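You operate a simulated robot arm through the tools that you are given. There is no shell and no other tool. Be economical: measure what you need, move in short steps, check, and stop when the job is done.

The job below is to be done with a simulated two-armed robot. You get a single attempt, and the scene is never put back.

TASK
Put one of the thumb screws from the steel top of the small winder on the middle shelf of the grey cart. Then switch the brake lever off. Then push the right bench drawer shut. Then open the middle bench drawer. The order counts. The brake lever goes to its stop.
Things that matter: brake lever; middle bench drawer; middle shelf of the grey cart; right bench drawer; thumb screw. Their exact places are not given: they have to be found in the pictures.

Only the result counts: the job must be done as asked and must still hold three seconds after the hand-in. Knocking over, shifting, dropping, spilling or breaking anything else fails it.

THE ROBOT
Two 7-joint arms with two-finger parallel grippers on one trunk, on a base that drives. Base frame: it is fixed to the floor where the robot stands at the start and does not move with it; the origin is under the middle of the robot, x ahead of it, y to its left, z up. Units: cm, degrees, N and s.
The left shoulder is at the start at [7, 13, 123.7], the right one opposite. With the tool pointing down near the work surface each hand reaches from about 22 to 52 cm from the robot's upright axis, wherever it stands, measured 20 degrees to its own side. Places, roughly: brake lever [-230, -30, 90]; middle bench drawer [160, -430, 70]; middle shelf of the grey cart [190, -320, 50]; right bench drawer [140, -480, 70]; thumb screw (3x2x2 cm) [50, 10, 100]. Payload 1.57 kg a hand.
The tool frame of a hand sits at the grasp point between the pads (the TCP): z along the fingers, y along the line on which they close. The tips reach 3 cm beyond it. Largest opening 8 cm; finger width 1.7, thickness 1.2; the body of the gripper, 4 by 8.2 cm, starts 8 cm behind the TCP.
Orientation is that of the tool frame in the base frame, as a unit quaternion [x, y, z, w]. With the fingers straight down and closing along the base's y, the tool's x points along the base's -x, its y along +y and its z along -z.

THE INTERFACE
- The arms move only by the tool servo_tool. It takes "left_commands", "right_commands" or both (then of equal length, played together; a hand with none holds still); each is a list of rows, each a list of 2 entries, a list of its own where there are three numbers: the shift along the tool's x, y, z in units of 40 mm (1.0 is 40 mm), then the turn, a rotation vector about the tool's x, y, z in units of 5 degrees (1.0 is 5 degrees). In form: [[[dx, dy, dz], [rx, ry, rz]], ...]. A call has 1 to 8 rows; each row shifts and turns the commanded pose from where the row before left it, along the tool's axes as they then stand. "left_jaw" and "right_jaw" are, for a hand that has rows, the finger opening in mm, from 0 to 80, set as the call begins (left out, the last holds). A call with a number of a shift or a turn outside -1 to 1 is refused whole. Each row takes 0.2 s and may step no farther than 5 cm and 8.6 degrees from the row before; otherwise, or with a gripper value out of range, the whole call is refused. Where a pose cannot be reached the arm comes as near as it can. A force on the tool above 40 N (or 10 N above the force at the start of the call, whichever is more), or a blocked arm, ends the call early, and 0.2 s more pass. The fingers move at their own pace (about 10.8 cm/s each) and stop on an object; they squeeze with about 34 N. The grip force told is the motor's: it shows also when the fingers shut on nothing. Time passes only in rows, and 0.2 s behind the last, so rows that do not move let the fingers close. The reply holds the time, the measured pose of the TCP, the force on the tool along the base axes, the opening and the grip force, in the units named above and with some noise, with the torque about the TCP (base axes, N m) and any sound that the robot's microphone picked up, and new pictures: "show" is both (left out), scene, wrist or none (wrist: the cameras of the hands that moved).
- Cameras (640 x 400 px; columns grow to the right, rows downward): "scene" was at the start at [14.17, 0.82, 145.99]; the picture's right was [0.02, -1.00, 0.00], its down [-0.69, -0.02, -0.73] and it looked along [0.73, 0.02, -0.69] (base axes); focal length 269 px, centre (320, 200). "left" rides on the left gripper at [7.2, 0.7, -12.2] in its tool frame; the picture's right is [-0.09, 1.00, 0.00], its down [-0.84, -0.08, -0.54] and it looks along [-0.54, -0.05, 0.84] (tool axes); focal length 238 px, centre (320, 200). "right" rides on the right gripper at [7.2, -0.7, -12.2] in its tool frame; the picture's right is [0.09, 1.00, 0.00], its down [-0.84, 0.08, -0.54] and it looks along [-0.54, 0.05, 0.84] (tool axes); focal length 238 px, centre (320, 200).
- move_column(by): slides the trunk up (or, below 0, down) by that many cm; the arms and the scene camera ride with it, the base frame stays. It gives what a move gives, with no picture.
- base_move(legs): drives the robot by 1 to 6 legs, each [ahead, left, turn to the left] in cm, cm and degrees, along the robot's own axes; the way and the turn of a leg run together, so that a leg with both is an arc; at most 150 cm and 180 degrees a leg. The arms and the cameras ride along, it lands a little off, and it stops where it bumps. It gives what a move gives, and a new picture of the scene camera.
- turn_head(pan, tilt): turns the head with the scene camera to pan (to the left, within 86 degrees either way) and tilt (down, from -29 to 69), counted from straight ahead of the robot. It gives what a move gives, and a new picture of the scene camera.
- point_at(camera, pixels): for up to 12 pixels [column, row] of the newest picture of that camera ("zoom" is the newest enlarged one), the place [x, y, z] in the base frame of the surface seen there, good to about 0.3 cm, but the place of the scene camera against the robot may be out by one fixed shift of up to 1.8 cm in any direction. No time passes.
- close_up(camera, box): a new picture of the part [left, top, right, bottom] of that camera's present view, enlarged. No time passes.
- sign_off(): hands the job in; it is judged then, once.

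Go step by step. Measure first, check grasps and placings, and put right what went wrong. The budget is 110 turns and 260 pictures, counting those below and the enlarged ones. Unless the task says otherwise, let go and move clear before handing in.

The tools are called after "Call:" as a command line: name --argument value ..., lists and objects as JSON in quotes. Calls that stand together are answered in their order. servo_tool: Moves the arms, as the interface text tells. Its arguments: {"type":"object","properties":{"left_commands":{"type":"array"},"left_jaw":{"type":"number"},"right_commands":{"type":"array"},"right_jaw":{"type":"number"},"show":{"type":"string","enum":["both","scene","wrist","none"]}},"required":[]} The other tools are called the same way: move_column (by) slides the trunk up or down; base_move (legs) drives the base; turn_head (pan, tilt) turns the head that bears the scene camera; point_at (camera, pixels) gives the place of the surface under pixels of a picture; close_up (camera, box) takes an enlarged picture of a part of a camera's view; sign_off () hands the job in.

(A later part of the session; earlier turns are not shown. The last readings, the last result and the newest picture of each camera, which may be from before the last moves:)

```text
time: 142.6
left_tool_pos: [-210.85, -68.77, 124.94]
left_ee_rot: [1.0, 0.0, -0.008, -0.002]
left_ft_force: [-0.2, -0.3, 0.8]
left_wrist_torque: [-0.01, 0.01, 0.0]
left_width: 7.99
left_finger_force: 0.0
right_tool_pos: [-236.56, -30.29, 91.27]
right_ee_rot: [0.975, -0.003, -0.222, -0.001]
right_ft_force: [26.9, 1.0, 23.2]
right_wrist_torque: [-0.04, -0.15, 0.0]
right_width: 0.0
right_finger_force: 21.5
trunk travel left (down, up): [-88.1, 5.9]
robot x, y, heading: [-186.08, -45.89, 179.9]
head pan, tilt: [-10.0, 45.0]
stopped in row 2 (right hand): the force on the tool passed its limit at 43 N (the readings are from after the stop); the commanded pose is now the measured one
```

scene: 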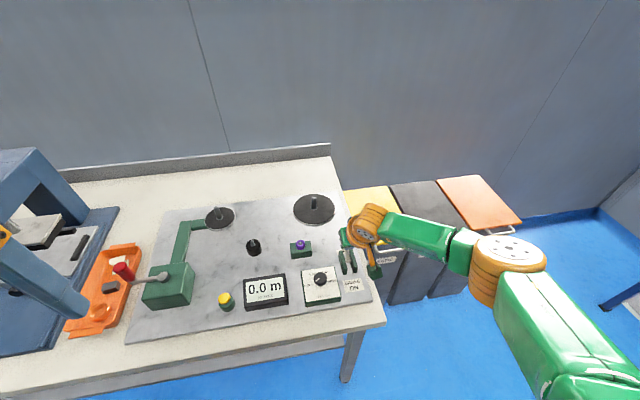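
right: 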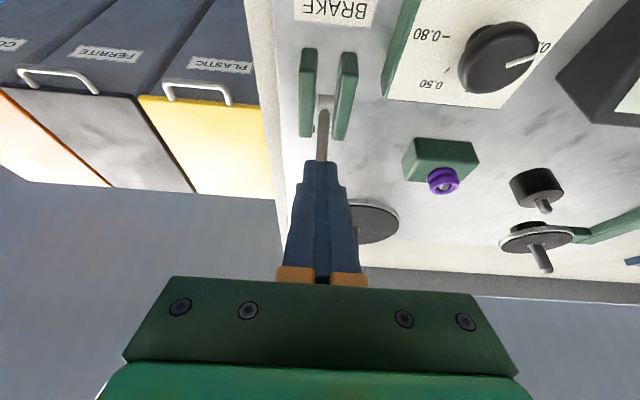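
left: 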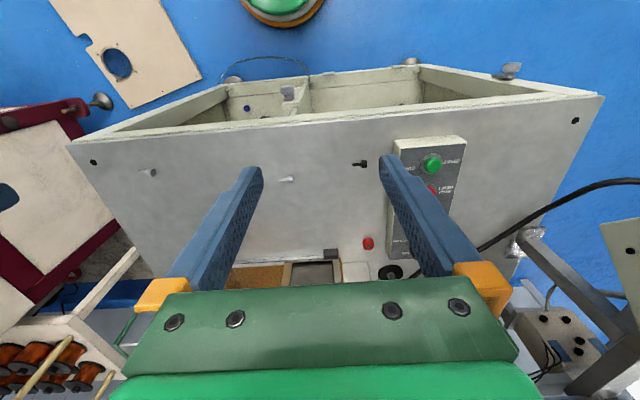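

A hard stop came at 43 N. I back off and check the lever.

Call:
servo_tool --right_commands '[[[0.34, 0, -0.158], [0, 0, 0]], [[0.5, 0, -0.23], [0, 0, 0]], [[0.6, 0, -0.28], [0, 0, 0]], [[0.6, 0, -0.28], [0, 0, 0]], [[0, 0, -0.9], [0, 0, 0]], [[0, 0, -0.9], [0, 0, 0]], [[0, 0, -0.9], [0, 0, 0]]]' --show "wrist"

Call:
close_up --camera "scene" --box '[320, 235, 400, 305]'

Call:
close_up --camera "right" --box '[270, 60, 400, 180]'

```text
time: 144.2
left_tool_pos: [-212.57, -68.52, 124.52]
left_ee_rot: [1.0, 0.001, 0.0, 0.0]
left_ft_force: [0.4, 0.6, 1.0]
left_wrist_torque: [0.02, -0.01, -0.04]
left_width: 8.02
left_finger_force: 0.0
right_tool_pos: [-224.37, -30.15, 100.3]
right_ee_rot: [0.977, -0.001, -0.215, 0.0]
right_ft_force: [0.1, 0.5, 0.4]
right_wrist_torque: [0.0, 0.03, -0.01]
right_width: 0.0
right_finger_force: 20.9
trunk travel left (down, up): [-88.1, 5.9]
robot x, y, heading: [-186.11, -46.19, 180.2]
head pan, tilt: [-10.0, 45.0]
```

right: 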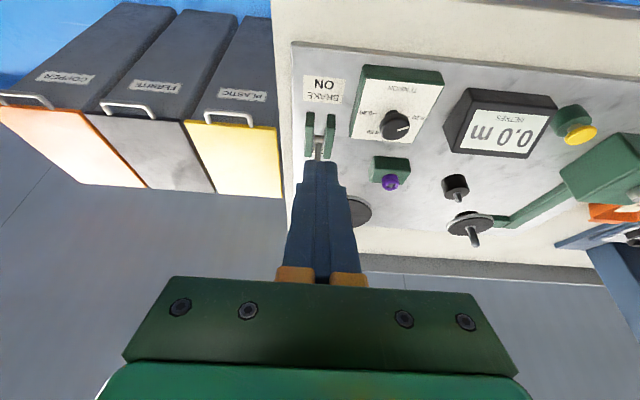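

```text
5.71 times, centred on (360, 270) of scene
```

zoom: 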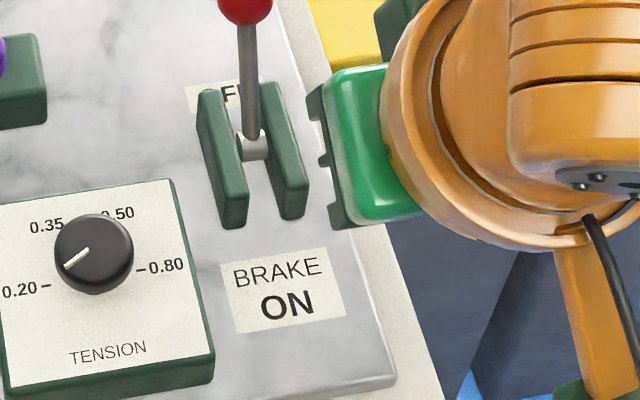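

```text
3.33 times, centred on (335, 120) of right
```

zoom: 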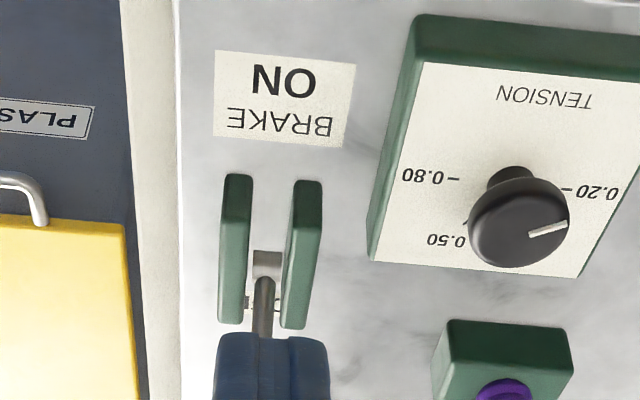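

The lever now leans to OFF. I measure its ball and pivot to confirm the angle.

Call:
close_up --camera "scene" --box '[310, 215, 390, 275]'

Call:
point_at --camera "scene" --pixels '[[350, 235], [351, 245], [351, 260], [347, 258]]'

```text
6.67 times, centred on (350, 245) of scene
```

zoom: 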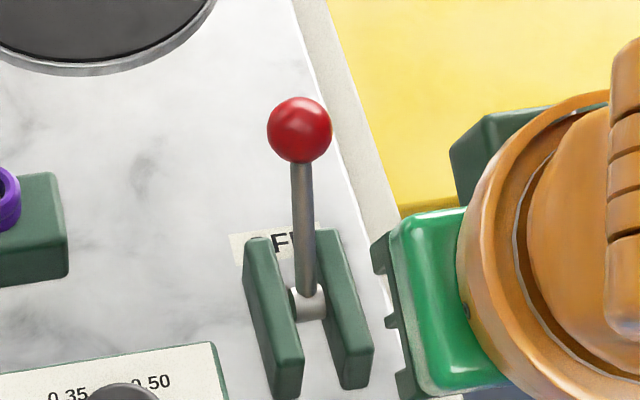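

```text
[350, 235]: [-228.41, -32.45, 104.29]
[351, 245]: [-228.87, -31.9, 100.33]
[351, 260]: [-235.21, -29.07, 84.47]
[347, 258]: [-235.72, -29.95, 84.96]
```

Call:
point_at --camera "zoom" --pixels '[[300, 130], [302, 200], [310, 300], [300, 170]]'

```text
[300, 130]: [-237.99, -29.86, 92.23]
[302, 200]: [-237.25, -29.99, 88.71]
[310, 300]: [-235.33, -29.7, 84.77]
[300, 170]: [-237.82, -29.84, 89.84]
```

The ball moved from x≈-232 to x≈-238.6 about a pivot at -235.3, symmetric, so it is at the OFF stop. I back away and drive to the drawer bench.

Call:
base_move --legs '[[-85, 0, 0], [0, 0, 90], [150, 0, 0], [150, 0, 0], [0, 0, 90], [110, 0, 0]]'

Call:
turn_head --pan -25 --tilt 25

```text
time: 175.6
left_tool_pos: [39.07, -323.24, 124.59]
left_ee_rot: [0.002, 1.0, 0.0, 0.001]
left_ft_force: [0.8, -0.6, -0.1]
left_wrist_torque: [-0.05, 0.0, 0.01]
left_width: 7.97
left_finger_force: 0.0
right_tool_pos: [50.76, -361.66, 100.31]
right_ee_rot: [0.004, 0.976, 0.0, 0.216]
right_ft_force: [-0.5, -0.1, 0.1]
right_wrist_torque: [-0.01, 0.0, -0.01]
right_width: 0.0
right_finger_force: 21.5
trunk travel left (down, up): [-88.1, 5.9]
robot x, y, heading: [11.98, -345.4, -0.4]
head pan, tilt: [-10.0, 45.0]
```

scene: 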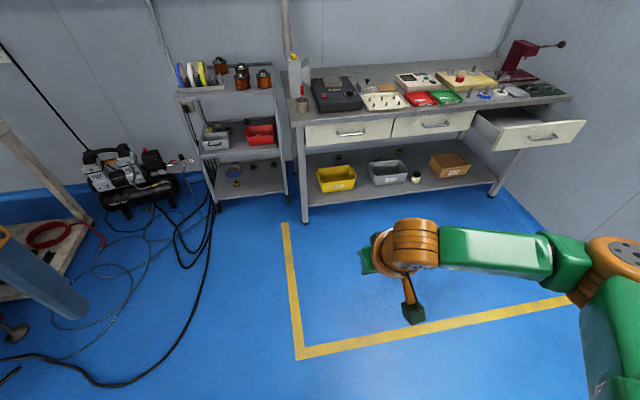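

```text
time: 176.4
left_tool_pos: [39.13, -323.24, 124.52]
left_ee_rot: [0.003, 1.0, 0.0, 0.0]
left_ft_force: [-0.4, -0.7, -0.6]
left_wrist_torque: [0.02, -0.02, 0.0]
left_width: 8.0
left_finger_force: 0.0
right_tool_pos: [50.75, -361.77, 100.24]
right_ee_rot: [0.005, 0.977, 0.0, 0.215]
right_ft_force: [0.1, -0.2, -0.3]
right_wrist_torque: [0.01, 0.0, -0.02]
right_width: 0.0
right_finger_force: 21.5
trunk travel left (down, up): [-88.1, 5.9]
robot x, y, heading: [12.6, -345.88, -0.6]
head pan, tilt: [-25.0, 25.0]
```

scene: 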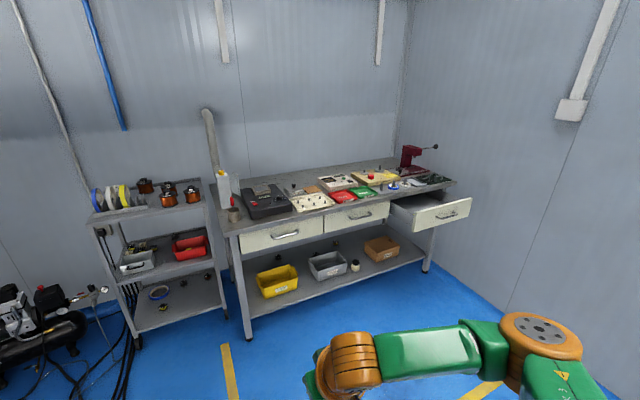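

I go closer in front of the right drawer and tilt the right hand further forward.

Call:
servo_tool --right_commands '[[[0, 0, 0], [0, -1, 0]], [[0, 0, 0], [0, -1, 0]], [[0, 0, 0], [0, -1, 0]], [[0, 0, 0], [0, -1, 0]], [[0, 0, 0], [0, -1, 0]], [[0, 0, 0], [0, -1, 0]], [[0, 0, 0], [0, -1, 0]]]' --show "none"

Call:
base_move --legs '[[35, 0, 0], [0, -115, 0]]'

Call:
turn_head --pan -5 --tilt 35

```text
time: 178.0
left_tool_pos: [39.03, -323.38, 124.58]
left_ee_rot: [0.003, 1.0, -0.002, 0.0]
left_ft_force: [-0.1, -0.2, -1.1]
left_wrist_torque: [0.02, 0.02, 0.01]
left_width: 8.01
left_finger_force: 0.0
right_tool_pos: [50.91, -361.74, 100.24]
right_ee_rot: [0.005, 0.924, -0.002, 0.382]
right_ft_force: [0.1, -0.5, -0.8]
right_wrist_torque: [0.02, 0.02, -0.02]
right_width: 0.01
right_finger_force: 21.6
right hand out of reach, approached as far as the arm can: row 5, 6, 7
trunk travel left (down, up): [-88.1, 5.9]
robot x, y, heading: [12.29, -345.49, -0.4]
head pan, tilt: [-25.0, 25.0]
```

```text
time: 185.8
left_tool_pos: [72.4, -440.43, 124.48]
left_ee_rot: [0.008, 1.0, -0.001, 0.001]
left_ft_force: [0.8, 1.1, 0.2]
left_wrist_torque: [-0.01, 0.03, -0.03]
left_width: 8.01
left_finger_force: 0.1
right_tool_pos: [83.67, -479.01, 100.27]
right_ee_rot: [0.009, 0.924, -0.003, 0.382]
right_ft_force: [0.1, 0.4, 0.0]
right_wrist_torque: [0.0, 0.0, 0.0]
right_width: 0.0
right_finger_force: 20.7
trunk travel left (down, up): [-88.1, 5.9]
robot x, y, heading: [45.55, -462.56, -0.8]
head pan, tilt: [-25.0, 25.0]
```

scene: 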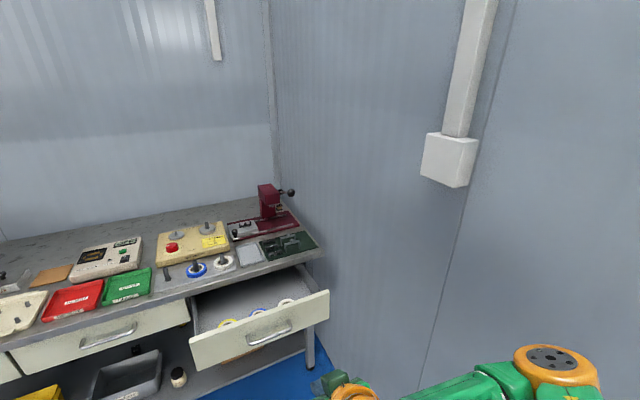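

```text
time: 186.6
left_tool_pos: [72.32, -440.48, 124.52]
left_ee_rot: [0.008, 1.0, -0.002, -0.001]
left_ft_force: [-0.7, 0.4, -0.4]
left_wrist_torque: [-0.02, -0.01, 0.0]
left_width: 8.0
left_finger_force: 0.0
right_tool_pos: [83.75, -479.11, 100.12]
right_ee_rot: [0.009, 0.924, -0.004, 0.382]
right_ft_force: [-0.3, 0.4, 0.3]
right_wrist_torque: [0.0, 0.01, 0.0]
right_width: 0.0
right_finger_force: 21.3
trunk travel left (down, up): [-88.1, 5.9]
robot x, y, heading: [45.65, -462.71, -1.2]
head pan, tilt: [-5.0, 35.0]
```

scene: 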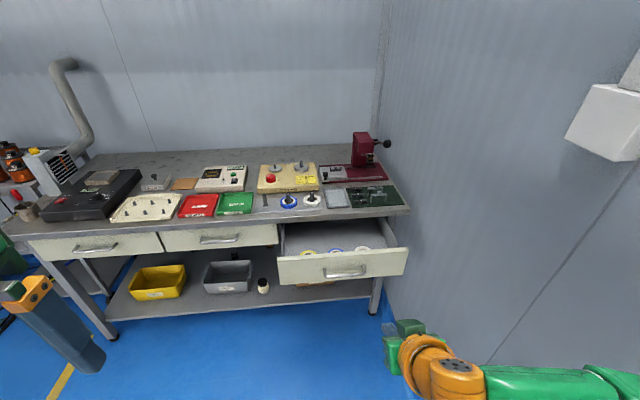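

The right drawer front is at (343,266) with a handle at (345,271). I measure it, the middle drawer and the side wall.

Call:
point_at --camera "scene" --pixels '[[282, 268], [404, 262], [345, 258], [345, 272], [310, 275], [345, 280], [220, 240], [165, 242], [274, 236], [220, 230], [400, 213], [500, 330]]'

Call:
close_up --camera "scene" --box '[150, 200, 420, 320]'

```text
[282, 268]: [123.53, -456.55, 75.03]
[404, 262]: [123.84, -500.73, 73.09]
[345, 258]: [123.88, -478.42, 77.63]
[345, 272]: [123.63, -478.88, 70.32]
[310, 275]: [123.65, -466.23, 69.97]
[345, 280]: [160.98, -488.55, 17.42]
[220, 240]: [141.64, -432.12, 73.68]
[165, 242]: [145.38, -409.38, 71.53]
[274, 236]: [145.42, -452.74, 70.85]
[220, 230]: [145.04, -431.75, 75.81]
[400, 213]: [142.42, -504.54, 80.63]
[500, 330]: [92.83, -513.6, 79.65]
```

```text
2.37 times, centred on (285, 260) of scene
```

zoom: 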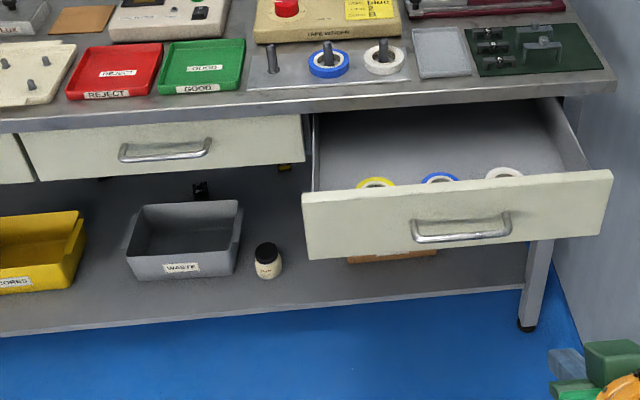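

The right drawer's front is at x≈123.6, y -456..-501, with the handle in y -472..-486. I will push on the panel at y≈-467, z≈70. I lower the trunk, strafe left and drive up.

Call:
move_column --by -27

Call:
base_move --legs '[[0, 12, 1], [30, 0, 0]]'

Call:
servo_tool --right_commands '[[[0, 0, 0], [0, 0, 0]]]' --show "wrist"

```text
time: 189.4
left_tool_pos: [72.25, -440.56, 97.52]
left_ee_rot: [0.007, 1.0, -0.002, 0.0]
left_ft_force: [-0.6, 0.0, -0.5]
left_wrist_torque: [-0.01, 0.0, 0.03]
left_width: 8.02
left_finger_force: 0.0
right_tool_pos: [83.69, -479.0, 73.15]
right_ee_rot: [0.009, 0.924, -0.003, 0.381]
right_ft_force: [0.0, -0.6, 0.0]
right_wrist_torque: [0.01, -0.01, 0.0]
right_width: 0.0
right_finger_force: 21.3
trunk travel left (down, up): [-61.1, 32.9]
robot x, y, heading: [45.14, -462.52, -0.8]
head pan, tilt: [-5.0, 35.0]
```

```text
time: 192.3
left_tool_pos: [102.22, -427.74, 97.56]
left_ee_rot: [-0.005, 1.0, -0.001, 0.0]
left_ft_force: [0.7, 0.8, 0.0]
left_wrist_torque: [0.04, 0.0, 0.04]
left_width: 8.02
left_finger_force: 0.1
right_tool_pos: [114.62, -466.03, 73.15]
right_ee_rot: [-0.001, 0.924, 0.001, 0.382]
right_ft_force: [0.3, -0.5, 1.3]
right_wrist_torque: [-0.01, -0.03, -0.03]
right_width: 0.01
right_finger_force: 21.1
trunk travel left (down, up): [-61.1, 32.9]
robot x, y, heading: [76.12, -450.57, 0.4]
head pan, tilt: [-5.0, 35.0]
```

scene: 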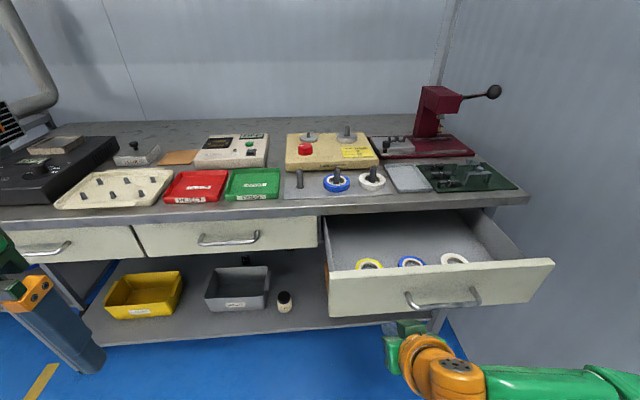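

```text
time: 192.7
left_tool_pos: [102.39, -427.71, 97.49]
left_ee_rot: [-0.004, 1.0, -0.001, 0.0]
left_ft_force: [-0.1, -0.2, -0.1]
left_wrist_torque: [-0.02, -0.01, 0.03]
left_width: 8.01
left_finger_force: 0.1
right_tool_pos: [114.46, -465.91, 73.09]
right_ee_rot: [-0.002, 0.924, 0.002, 0.382]
right_ft_force: [0.6, -0.4, -0.1]
right_wrist_torque: [0.0, -0.03, 0.01]
right_width: 0.0
right_finger_force: 21.6
trunk travel left (down, up): [-61.1, 32.9]
robot x, y, heading: [75.77, -450.25, 0.1]
head pan, tilt: [-5.0, 35.0]
```

right: 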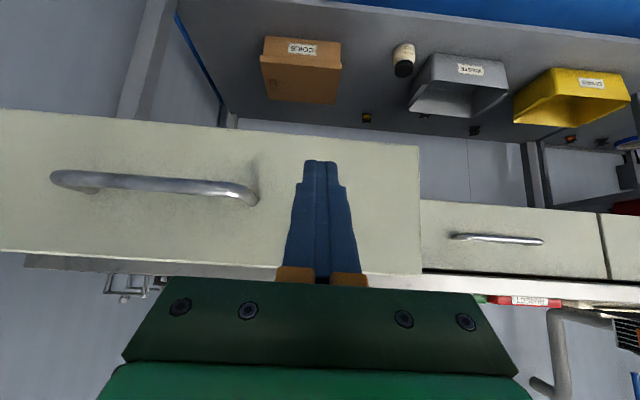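

The fingertips are aimed at the panel beside the handle. I push forward with the arm.

Call:
servo_tool --right_commands '[[[-0.35, 0, 0.7], [0, 0, 0]], [[-0.53, 0, 0.53], [0, 0, 0]], [[-0.45, 0, 0.45], [0, 0, 0]], [[-0.45, 0, 0.45], [0, 0, 0]], [[-0.45, 0, 0.45], [0, 0, 0]], [[-0.45, 0, 0.45], [0, 0, 0]]]'

```text
time: 194.1
left_tool_pos: [102.44, -427.74, 97.48]
left_ee_rot: [-0.004, 1.0, -0.001, 0.0]
left_ft_force: [0.4, 1.0, 0.1]
left_wrist_torque: [-0.02, 0.01, -0.02]
left_width: 8.02
left_finger_force: 0.0
right_tool_pos: [130.66, -465.97, 72.13]
right_ee_rot: [0.0, 0.925, 0.001, 0.381]
right_ft_force: [1.0, 1.1, -0.4]
right_wrist_torque: [0.02, 0.0, 0.0]
right_width: 0.01
right_finger_force: 20.7
trunk travel left (down, up): [-61.1, 32.9]
robot x, y, heading: [75.87, -450.42, 0.1]
head pan, tilt: [-5.0, 35.0]
```

scene: 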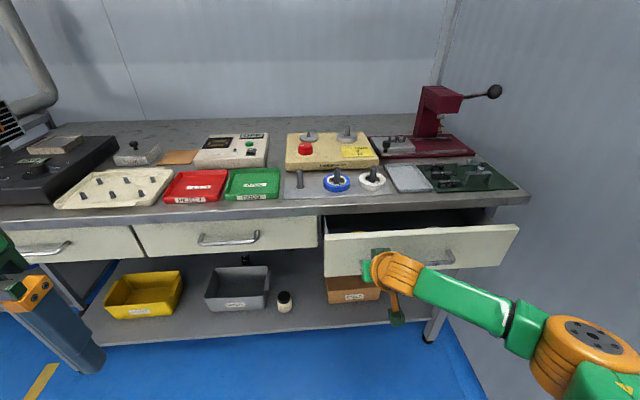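
right: 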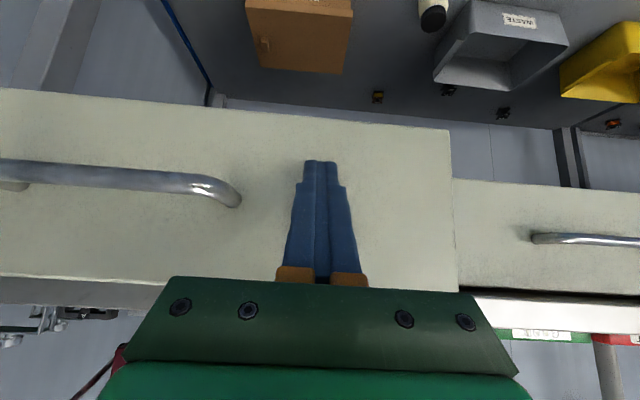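

The drawer moves. I push on.

Call:
servo_tool --right_commands '[[[-0.45, 0, 0.45], [0, 0, 0]], [[-0.45, 0, 0.45], [0, 0, 0]], [[-0.45, 0, 0.45], [0, 0, 0]], [[-0.35, 0, 0.35], [0, 0, 0]]]'

```text
time: 195.1
left_tool_pos: [102.48, -427.72, 97.51]
left_ee_rot: [-0.004, 1.0, -0.001, 0.0]
left_ft_force: [-0.2, -0.3, 0.8]
left_wrist_torque: [0.02, -0.02, -0.01]
left_width: 8.04
left_finger_force: 0.0
right_tool_pos: [138.79, -465.78, 72.15]
right_ee_rot: [-0.001, 0.924, 0.002, 0.383]
right_ft_force: [0.7, -0.6, 0.2]
right_wrist_torque: [0.0, 0.04, 0.03]
right_width: 0.0
right_finger_force: 21.1
right hand out of reach, approached as far as the arm can: row 4
trunk travel left (down, up): [-61.1, 32.9]
robot x, y, heading: [76.1, -450.39, 0.4]
head pan, tilt: [-5.0, 35.0]
```

scene: 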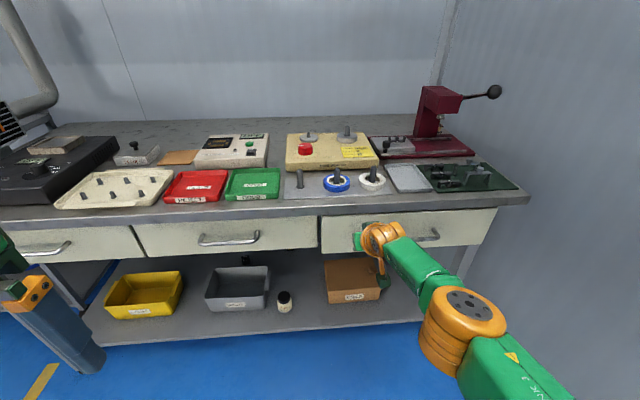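
right: 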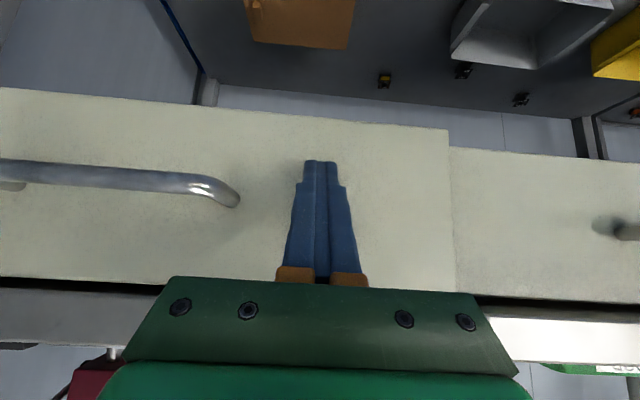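

About 4 cm remain and the arm is at its limit. I retract 5 cm, drive 9 cm nearer and push again.

Call:
servo_tool --right_commands '[[[0.45, 0, -0.45], [0, 0, 0]], [[0.45, 0, -0.45], [0, 0, 0]]]' --show "none"

Call:
base_move --legs '[[8, 0, 0]]'

Call:
servo_tool --right_commands '[[[-0.25, 0, 0.25], [0, 0, 0]], [[-0.25, 0, 0.25], [0, 0, 0]], [[-0.25, 0, 0.25], [0, 0, 0]], [[-0.25, 0, 0.25], [0, 0, 0]], [[-0.2, 0, 0.2], [0, 0, 0]], [[-0.2, 0, 0.2], [0, 0, 0]]]'

```text
time: 195.7
left_tool_pos: [102.36, -427.64, 97.55]
left_ee_rot: [-0.004, 1.0, -0.001, 0.0]
left_ft_force: [-0.3, -0.9, -0.7]
left_wrist_torque: [0.0, -0.01, 0.03]
left_width: 8.02
left_finger_force: 0.1
right_tool_pos: [133.52, -466.13, 72.16]
right_ee_rot: [-0.001, 0.924, 0.001, 0.381]
right_ft_force: [-0.1, -0.3, 0.0]
right_wrist_torque: [0.0, 0.02, 0.0]
right_width: 0.02
right_finger_force: 21.1
trunk travel left (down, up): [-61.1, 32.9]
robot x, y, heading: [75.8, -450.49, 0.2]
head pan, tilt: [-5.0, 35.0]
```

```text
time: 196.7
left_tool_pos: [110.3, -427.67, 97.61]
left_ee_rot: [-0.005, 1.0, -0.002, 0.0]
left_ft_force: [0.5, 0.3, 0.3]
left_wrist_torque: [-0.02, -0.01, 0.01]
left_width: 8.01
left_finger_force: 0.2
right_tool_pos: [141.66, -465.95, 72.14]
right_ee_rot: [-0.001, 0.924, 0.001, 0.382]
right_ft_force: [0.4, -0.5, -0.4]
right_wrist_torque: [0.0, -0.01, 0.04]
right_width: 0.02
right_finger_force: 21.8
trunk travel left (down, up): [-61.1, 32.9]
robot x, y, heading: [83.87, -450.62, 0.6]
head pan, tilt: [-5.0, 35.0]
```

scene: 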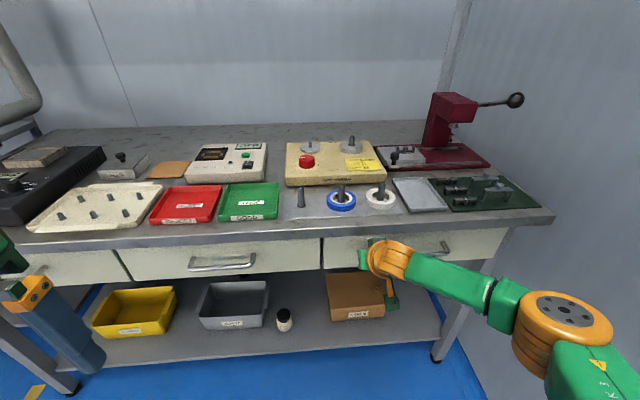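

```text
time: 197.2
left_tool_pos: [109.53, -427.64, 97.8]
left_ee_rot: [-0.003, 1.0, -0.001, 0.004]
left_ft_force: [-0.5, -0.4, 0.6]
left_wrist_torque: [0.01, 0.05, 0.0]
left_width: 8.01
left_finger_force: 0.2
right_tool_pos: [141.66, -465.91, 72.02]
right_ee_rot: [0.0, 0.926, 0.001, 0.378]
right_ft_force: [-22.5, 1.1, 9.1]
right_wrist_torque: [0.09, 0.12, 0.03]
right_width: 0.02
right_finger_force: 21.9
trunk travel left (down, up): [-61.1, 32.9]
robot x, y, heading: [83.65, -450.22, 0.2]
head pan, tilt: [-5.0, 35.0]
stopped in row 2 (right hand): the force on the tool passed its limit at 48 N (the readings are from after the stop); the commanded pose is now the measured one
```

scene: 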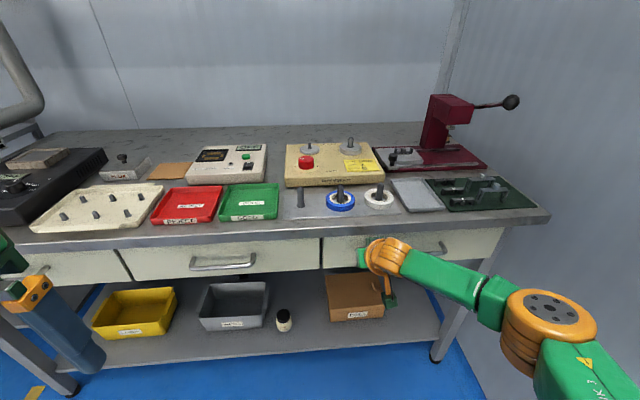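
right: 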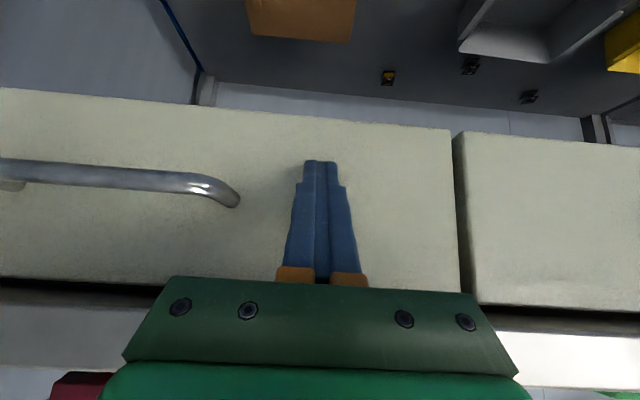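

Blocked at 48 N. I compare the fronts of the right and middle drawers.

Call:
point_at --camera "right" --pixels '[[420, 160], [500, 180], [260, 150], [420, 220], [520, 230], [150, 140]]'

Call:
point_at --camera "scene" --pixels '[[340, 255], [480, 245], [300, 252], [180, 265], [130, 270], [340, 240]]'

```text
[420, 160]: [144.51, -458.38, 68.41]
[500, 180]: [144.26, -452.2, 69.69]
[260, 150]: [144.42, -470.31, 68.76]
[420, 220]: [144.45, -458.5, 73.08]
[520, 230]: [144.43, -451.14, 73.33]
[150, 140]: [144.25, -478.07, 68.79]
```

```text
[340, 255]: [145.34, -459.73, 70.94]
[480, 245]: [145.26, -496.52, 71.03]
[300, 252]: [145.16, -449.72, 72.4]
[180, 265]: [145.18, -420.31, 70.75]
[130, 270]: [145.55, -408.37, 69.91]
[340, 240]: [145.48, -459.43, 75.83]
```

Both fronts are flush at x≈144.4, so the right drawer is shut. I pull the hand off, drive back and shift to the middle drawer.

Call:
servo_tool --right_commands '[[[0.45, 0, -0.45], [0, 0, 0]], [[0.45, 0, -0.45], [0, 0, 0]]]' --show "none"

Call:
base_move --legs '[[-30, 0, 0], [0, 34, 0]]'

Call:
servo_tool --right_commands '[[[0, 0, 0], [0, -1, 0]], [[0, 0, 0], [0, -1, 0]], [[0, 0, 0], [0, -1, 0]], [[0, 0, 0], [0, -1, 0]], [[0, 0, 0], [0, -1, 0]], [[0, 0, 0], [0, -1, 0]], [[0, 0, 0], [0, -1, 0]], [[0, 0, 0], [0, -1, 0]]]'

```text
time: 197.8
left_tool_pos: [110.17, -427.68, 97.46]
left_ee_rot: [-0.004, 1.0, -0.001, 0.001]
left_ft_force: [-0.7, 0.4, 0.3]
left_wrist_torque: [0.01, -0.01, -0.02]
left_width: 8.01
left_finger_force: 0.0
right_tool_pos: [137.33, -465.97, 71.76]
right_ee_rot: [0.0, 0.927, 0.001, 0.376]
right_ft_force: [-0.4, 0.4, -0.5]
right_wrist_torque: [-0.01, 0.0, 0.02]
right_width: 0.0
right_finger_force: 21.6
trunk travel left (down, up): [-61.1, 32.9]
robot x, y, heading: [84.11, -450.28, 0.2]
head pan, tilt: [-5.0, 35.0]
```

```text
time: 201.6
left_tool_pos: [79.91, -393.87, 97.57]
left_ee_rot: [-0.005, 1.0, -0.001, 0.0]
left_ft_force: [-0.5, 0.4, -0.4]
left_wrist_torque: [0.03, -0.04, 0.05]
left_width: 8.0
left_finger_force: 0.0
right_tool_pos: [107.09, -432.2, 71.69]
right_ee_rot: [-0.002, 0.927, 0.002, 0.375]
right_ft_force: [-1.1, 0.2, 0.0]
right_wrist_torque: [0.0, 0.0, 0.01]
right_width: 0.0
right_finger_force: 21.7
trunk travel left (down, up): [-61.1, 32.9]
robot x, y, heading: [53.37, -416.64, 0.3]
head pan, tilt: [-5.0, 35.0]
```

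scene: 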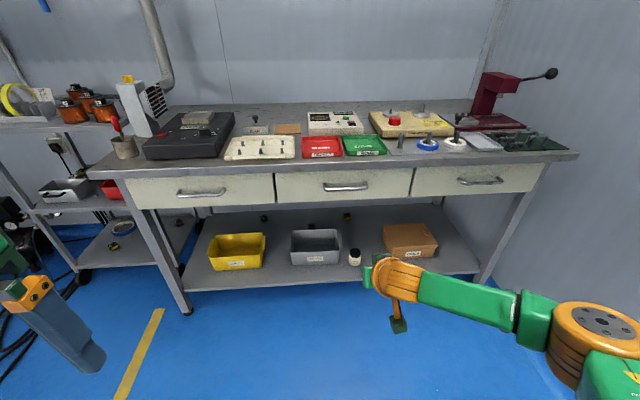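

```text
time: 203.4
left_tool_pos: [79.89, -393.91, 97.54]
left_ee_rot: [-0.006, 1.0, -0.001, 0.0]
left_ft_force: [-0.2, -0.3, 0.0]
left_wrist_torque: [0.05, 0.01, 0.0]
left_width: 7.98
left_finger_force: 0.1
right_tool_pos: [107.14, -432.01, 71.63]
right_ee_rot: [-0.002, 0.891, 0.002, 0.455]
right_ft_force: [0.6, -0.2, -0.3]
right_wrist_torque: [0.0, 0.02, 0.0]
right_width: 0.0
right_finger_force: 21.2
right hand out of reach, approached as far as the arm can: row 3, 4, 5, 6, 7, 8
trunk travel left (down, up): [-61.1, 32.9]
robot x, y, heading: [53.73, -416.49, 0.4]
head pan, tilt: [-5.0, 35.0]
```

scene: 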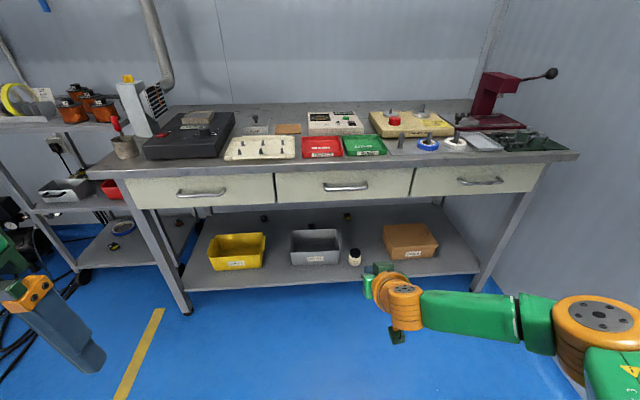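
right: 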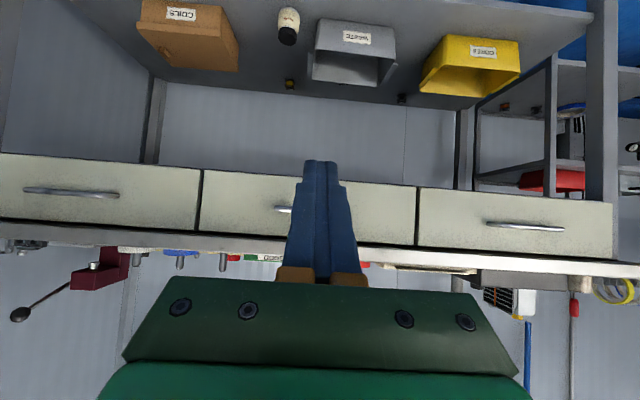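

The pitch stopped at about 54 degrees from vertical. I now roll 90 degrees so the fingers close vertically on the handle bar, and see how the wrist gets there.

Call:
servo_tool --right_commands '[[[0, 0, 0], [0, 0, 1]], [[0, 0, 0], [0, 0, 1]], [[0, 0, 0], [0, 0, 1]], [[0, 0, 0], [0, 0, 1]], [[0, 0, 0], [0, 0, 1]], [[0, 0, 0], [0, 0, 1]], [[0, 0, 0], [0, 0, 1]], [[0, 0, 0], [0, 0, 1]]]' --right_jaw 40 --show "none"

Call:
servo_tool --right_commands '[[[0, 0, 0], [0, 0, 1]], [[0, 0, 0], [0, 0, 1]], [[0, 0, 0], [0, 0, 1]], [[0, 0, 0], [0, 0, 1]], [[0, 0, 0], [0, 0, 1]], [[0, 0, 0], [0, 0, 1]], [[0, 0, 0], [0, 0, 1]], [[0, 0, 0], [0, 0, 1]]]' --show "none"

Call:
servo_tool --right_commands '[[[0, 0, 0], [0, 0, 1]], [[0, 0, 0], [0, 0, 1]], [[0, 0, 0], [0, 0, 0]]]'

```text
time: 205.2
left_tool_pos: [79.93, -393.99, 97.57]
left_ee_rot: [-0.006, 1.0, -0.001, 0.0]
left_ft_force: [-0.1, 0.9, 0.2]
left_wrist_torque: [0.02, -0.03, 0.0]
left_width: 7.99
left_finger_force: 0.0
right_tool_pos: [107.04, -432.02, 71.8]
right_ee_rot: [0.302, 0.838, 0.157, 0.426]
right_ft_force: [-0.7, 0.7, 0.4]
right_wrist_torque: [0.01, 0.0, 0.0]
right_width: 4.02
right_finger_force: 0.1
trunk travel left (down, up): [-61.1, 32.9]
robot x, y, heading: [53.56, -416.51, 0.9]
head pan, tilt: [-5.0, 35.0]
```

```text
time: 207.0
left_tool_pos: [79.92, -393.89, 97.67]
left_ee_rot: [-0.006, 1.0, -0.001, 0.0]
left_ft_force: [0.4, -0.2, -0.5]
left_wrist_torque: [-0.01, -0.02, 0.01]
left_width: 7.99
left_finger_force: 0.1
right_tool_pos: [107.15, -432.0, 71.72]
right_ee_rot: [0.572, 0.684, 0.292, 0.346]
right_ft_force: [-0.4, 0.4, 0.0]
right_wrist_torque: [-0.01, 0.02, 0.01]
right_width: 3.99
right_finger_force: 0.1
trunk travel left (down, up): [-61.1, 32.9]
robot x, y, heading: [53.53, -416.68, 0.7]
head pan, tilt: [-5.0, 35.0]
```

```text
time: 207.8
left_tool_pos: [80.0, -393.98, 97.43]
left_ee_rot: [-0.005, 1.0, 0.0, 0.0]
left_ft_force: [0.7, -0.4, 0.4]
left_wrist_torque: [0.0, 0.0, 0.01]
left_width: 8.01
left_finger_force: 0.0
right_tool_pos: [107.13, -432.14, 71.7]
right_ee_rot: [0.629, 0.632, 0.322, 0.32]
right_ft_force: [0.1, -0.6, -0.3]
right_wrist_torque: [-0.01, -0.02, -0.04]
right_width: 4.03
right_finger_force: 0.0
trunk travel left (down, up): [-61.1, 32.9]
robot x, y, heading: [53.67, -416.59, 0.4]
head pan, tilt: [-5.0, 35.0]
```

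scene: 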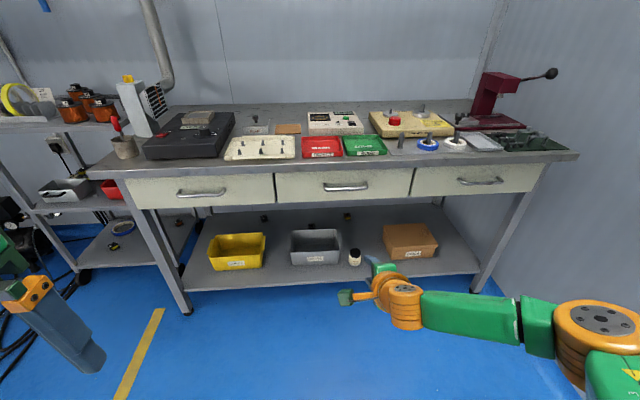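
right: 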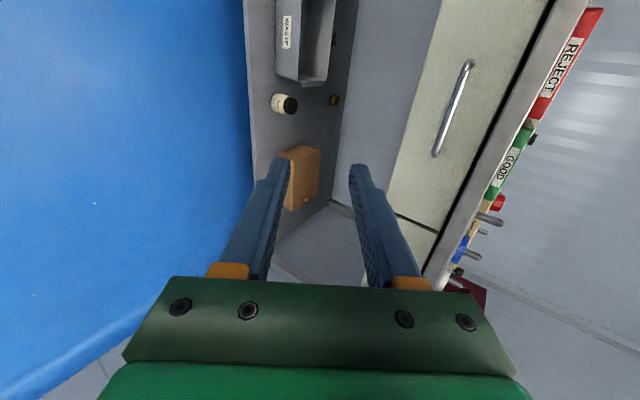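

The hand is rolled. I try to flatten it a little more and measure the handle with the wrist camera.

Call:
servo_tool --right_commands '[[[0, 0, 0], [-1, 0, 0]], [[0, 0, 0], [-1, 0, 0]], [[0, 0, 0], [-1, 0, 0]]]' --right_jaw 30 --show "wrist"

Call:
close_up --camera "right" --box '[400, 40, 540, 180]'

```text
time: 208.6
left_tool_pos: [79.84, -393.86, 97.48]
left_ee_rot: [-0.006, 1.0, 0.0, 0.0]
left_ft_force: [-0.3, -0.6, -0.2]
left_wrist_torque: [0.01, 0.01, 0.01]
left_width: 8.04
left_finger_force: 0.1
right_tool_pos: [107.14, -432.13, 71.59]
right_ee_rot: [0.629, 0.632, 0.322, 0.32]
right_ft_force: [-0.5, 0.4, -0.2]
right_wrist_torque: [0.02, -0.01, 0.03]
right_width: 2.98
right_finger_force: 0.1
right hand out of reach, approached as far as the arm can: row 1, 2, 3
trunk travel left (down, up): [-61.1, 32.9]
robot x, y, heading: [53.47, -416.44, 0.4]
head pan, tilt: [-5.0, 35.0]
```

right: 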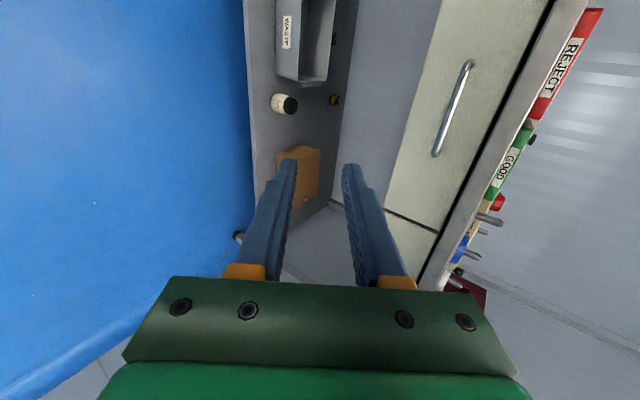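

```text
2.86 times, centred on (470, 110) of right
```

zoom: 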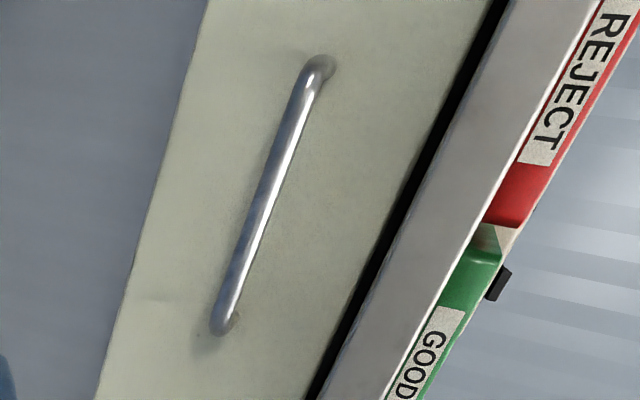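

Call:
point_at --camera "zoom" --pixels '[[305, 85], [285, 145], [268, 200], [250, 248], [232, 295], [200, 250], [330, 200], [420, 140], [440, 180], [510, 60]]'

```text
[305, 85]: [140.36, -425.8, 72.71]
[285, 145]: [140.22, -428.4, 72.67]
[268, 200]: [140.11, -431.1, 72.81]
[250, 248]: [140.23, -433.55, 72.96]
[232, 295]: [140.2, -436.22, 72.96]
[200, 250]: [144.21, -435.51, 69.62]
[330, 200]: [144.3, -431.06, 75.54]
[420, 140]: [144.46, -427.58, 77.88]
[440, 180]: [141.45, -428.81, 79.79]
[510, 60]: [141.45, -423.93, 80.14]
```

The handle bar's centre is at about (140.7,-431.2,72.6), with 3.6 cm to the panel and the bench edge at x=141.4, z≥78. I set the start pose 5 cm back along the tool axis: TCP about (135.2,-431.2,76.6).

Call:
move_column --by 5

Call:
base_move --legs '[[26.5, 0, 0]]'

Call:
servo_tool --right_commands '[[[0.15, 0, 0], [0, 0, 0]], [[0, 0, 0], [0, 0, 0]]]'

```text
time: 209.5
left_tool_pos: [80.04, -393.89, 102.53]
left_ee_rot: [-0.006, 1.0, -0.001, -0.001]
left_ft_force: [0.1, 0.4, -0.7]
left_wrist_torque: [0.01, -0.02, 0.01]
left_width: 7.99
left_finger_force: 0.0
right_tool_pos: [107.27, -432.08, 76.76]
right_ee_rot: [0.629, 0.632, 0.322, 0.318]
right_ft_force: [0.1, 0.9, 0.0]
right_wrist_torque: [-0.02, -0.02, 0.03]
right_width: 3.01
right_finger_force: 0.1
trunk travel left (down, up): [-66.1, 27.9]
robot x, y, heading: [53.54, -416.69, 0.3]
head pan, tilt: [-5.0, 35.0]
```

```text
time: 211.4
left_tool_pos: [106.48, -393.68, 102.55]
left_ee_rot: [-0.005, 1.0, -0.002, 0.0]
left_ft_force: [-0.4, 0.4, 0.8]
left_wrist_torque: [0.0, 0.0, 0.01]
left_width: 8.02
left_finger_force: 0.0
right_tool_pos: [133.69, -432.04, 76.7]
right_ee_rot: [0.629, 0.631, 0.322, 0.32]
right_ft_force: [-0.7, 1.0, 0.9]
right_wrist_torque: [0.03, -0.02, 0.01]
right_width: 3.02
right_finger_force: 0.0
trunk travel left (down, up): [-66.1, 27.9]
robot x, y, heading: [80.42, -416.37, 0.3]
head pan, tilt: [-5.0, 35.0]
```

scene: 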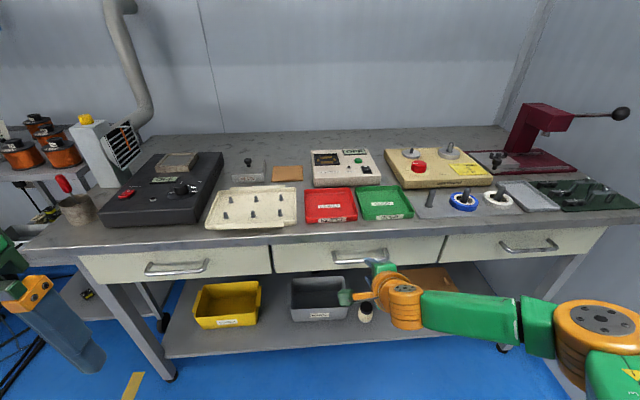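

```text
time: 212.0
left_tool_pos: [106.55, -393.79, 102.61]
left_ee_rot: [-0.005, 1.0, -0.002, 0.0]
left_ft_force: [0.4, -0.6, -0.9]
left_wrist_torque: [-0.02, -0.02, 0.0]
left_width: 8.02
left_finger_force: 0.1
right_tool_pos: [133.65, -431.39, 76.48]
right_ee_rot: [0.629, 0.631, 0.322, 0.32]
right_ft_force: [-1.0, -0.6, 0.2]
right_wrist_torque: [-0.02, 0.0, 0.01]
right_width: 3.0
right_finger_force: 0.0
trunk travel left (down, up): [-66.1, 27.9]
robot x, y, heading: [80.01, -416.03, 0.1]
head pan, tilt: [-5.0, 35.0]
```

scene: 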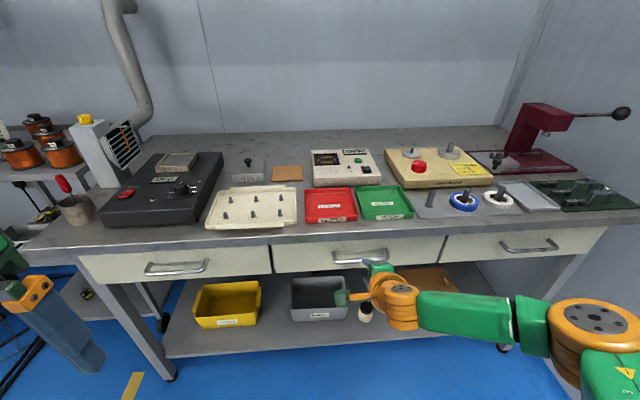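
right: 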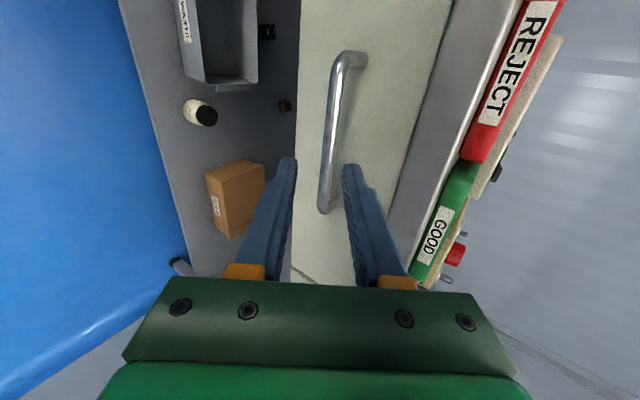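

The bar is now seen between the fingers at about (335,140). I re-measure it.

Call:
point_at --camera "right" --pixels '[[338, 100], [332, 140], [328, 170], [325, 200], [400, 120], [440, 130]]'

```text
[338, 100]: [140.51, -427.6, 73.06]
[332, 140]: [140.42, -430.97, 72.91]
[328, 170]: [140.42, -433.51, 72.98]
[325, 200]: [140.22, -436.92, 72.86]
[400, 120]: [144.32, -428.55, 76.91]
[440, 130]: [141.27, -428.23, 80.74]
```

I shift 1.1 cm along tool y and advance 6.2 cm along the tool axis.

Call:
servo_tool --right_commands '[[[0, 0.28, 0], [0, 0, 0]], [[0, 0, 0.4], [0, 0, 0]], [[0, 0, 0.4], [0, 0, 0]], [[0, 0, 0.4], [0, 0, 0]], [[0, 0, 0.35], [0, 0, 0]], [[0, 0, 0], [0, 0, 0]]]' --show "wrist"

```text
time: 213.4
left_tool_pos: [106.47, -393.81, 102.46]
left_ee_rot: [-0.006, 1.0, 0.0, 0.0]
left_ft_force: [0.5, 0.2, 0.3]
left_wrist_torque: [0.0, 0.04, 0.03]
left_width: 7.98
left_finger_force: 0.0
right_tool_pos: [139.42, -431.33, 73.84]
right_ee_rot: [0.629, 0.631, 0.322, 0.32]
right_ft_force: [0.2, 0.6, -0.3]
right_wrist_torque: [-0.04, -0.01, 0.0]
right_width: 3.01
right_finger_force: 0.0
trunk travel left (down, up): [-66.1, 27.9]
robot x, y, heading: [80.34, -416.5, 0.5]
head pan, tilt: [-5.0, 35.0]
```

right: 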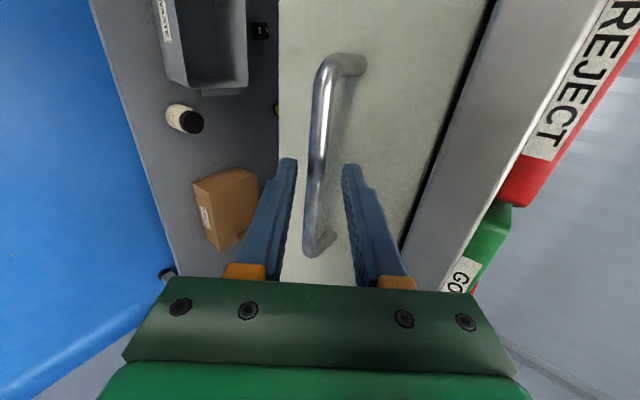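

The bar runs between the fingers at (318,165). I close.

Call:
servo_tool --right_commands '[[[0, 0, 0], [0, 0, 0]], [[0, 0, 0], [0, 0, 0]], [[0, 0, 0], [0, 0, 0]]]' --right_jaw 0 --show "wrist"

```text
time: 214.2
left_tool_pos: [106.58, -393.79, 102.47]
left_ee_rot: [-0.005, 1.0, -0.001, 0.0]
left_ft_force: [0.1, 0.1, 0.7]
left_wrist_torque: [0.0, 0.04, 0.01]
left_width: 7.99
left_finger_force: 0.1
right_tool_pos: [139.24, -431.37, 73.69]
right_ee_rot: [0.63, 0.631, 0.32, 0.319]
right_ft_force: [-18.8, 3.4, -20.2]
right_wrist_torque: [-0.33, 0.54, -0.13]
right_width: 1.16
right_finger_force: 28.9
trunk travel left (down, up): [-66.1, 27.9]
robot x, y, heading: [80.22, -416.39, 0.6]
head pan, tilt: [-5.0, 35.0]
```

right: 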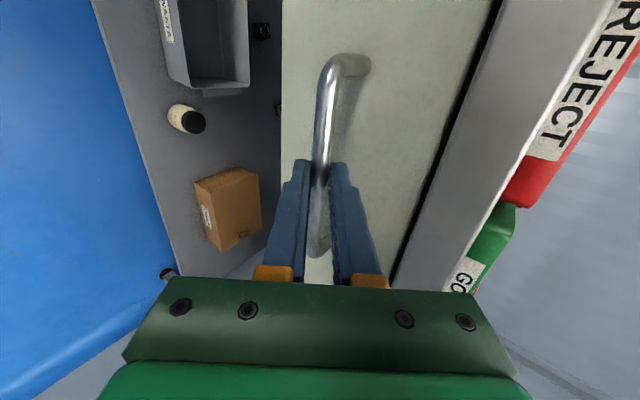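

The bar is gripped (1.16 cm). I pull straight back in -x.

Call:
servo_tool --right_commands '[[[0, -0.2, -0.28], [0, 0, 0]], [[0, -0.294, -0.405], [0, 0, 0]], [[0, -0.294, -0.405], [0, 0, 0]], [[0, -0.294, -0.405], [0, 0, 0]], [[0, -0.294, -0.405], [0, 0, 0]]]'

```text
time: 215.4
left_tool_pos: [106.76, -393.94, 102.51]
left_ee_rot: [-0.005, 1.0, 0.0, -0.002]
left_ft_force: [-0.1, -0.5, 0.0]
left_wrist_torque: [0.03, -0.04, -0.02]
left_width: 7.98
left_finger_force: 0.1
right_tool_pos: [136.27, -431.33, 73.79]
right_ee_rot: [0.629, 0.633, 0.321, 0.318]
right_ft_force: [-1.6, -0.7, -13.0]
right_wrist_torque: [0.17, 0.3, 0.54]
right_width: 1.16
right_finger_force: 29.3
right hand out of reach, approached as far as the arm can: row 3, 4, 5
trunk travel left (down, up): [-66.1, 27.9]
robot x, y, heading: [80.24, -416.68, 0.5]
head pan, tilt: [-5.0, 35.0]
```

scene: 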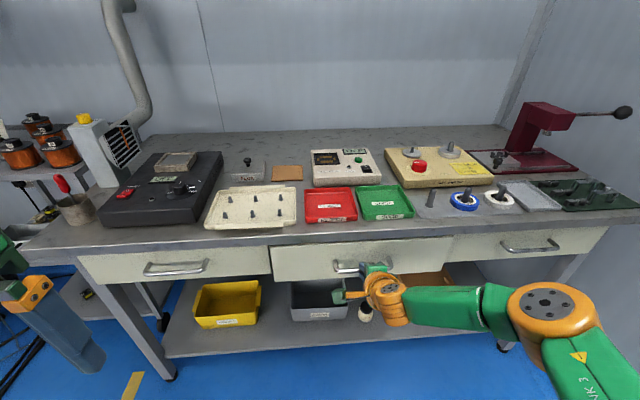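
right: 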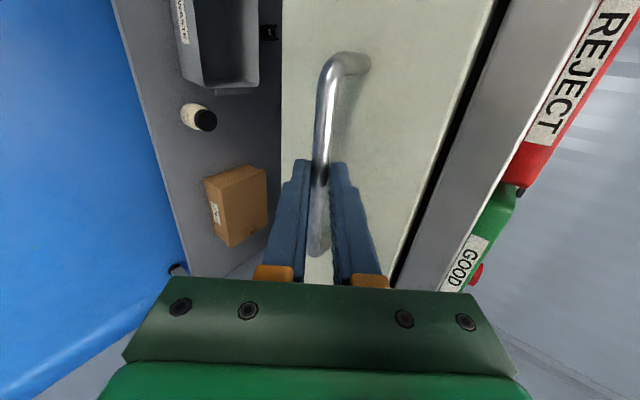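

The drawer follows, but the arm's pose limit is reached, so I pull with the base.

Call:
base_move --legs '[[-8, 0, 0]]'

```text
time: 216.5
left_tool_pos: [98.73, -393.91, 102.44]
left_ee_rot: [-0.007, 1.0, 0.0, -0.002]
left_ft_force: [-0.5, 0.3, 0.2]
left_wrist_torque: [-0.04, 0.0, -0.01]
left_width: 8.02
left_finger_force: 0.0
right_tool_pos: [128.12, -431.31, 73.67]
right_ee_rot: [0.63, 0.632, 0.321, 0.318]
right_ft_force: [1.2, 0.3, -13.5]
right_wrist_torque: [0.02, 0.13, 0.26]
right_width: 1.18
right_finger_force: 29.2
trunk travel left (down, up): [-66.1, 27.9]
robot x, y, heading: [71.8, -416.97, 0.6]
head pan, tilt: [-5.0, 35.0]
```

scene: 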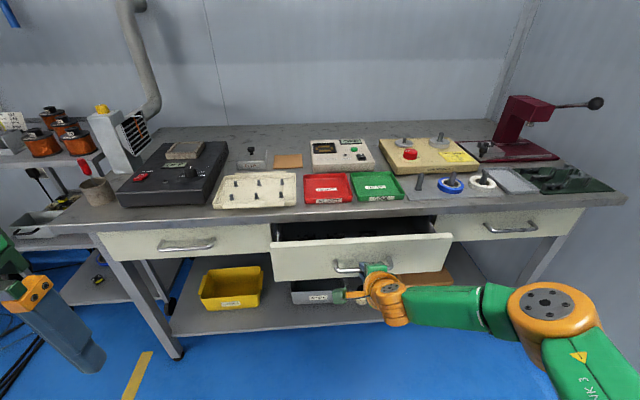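

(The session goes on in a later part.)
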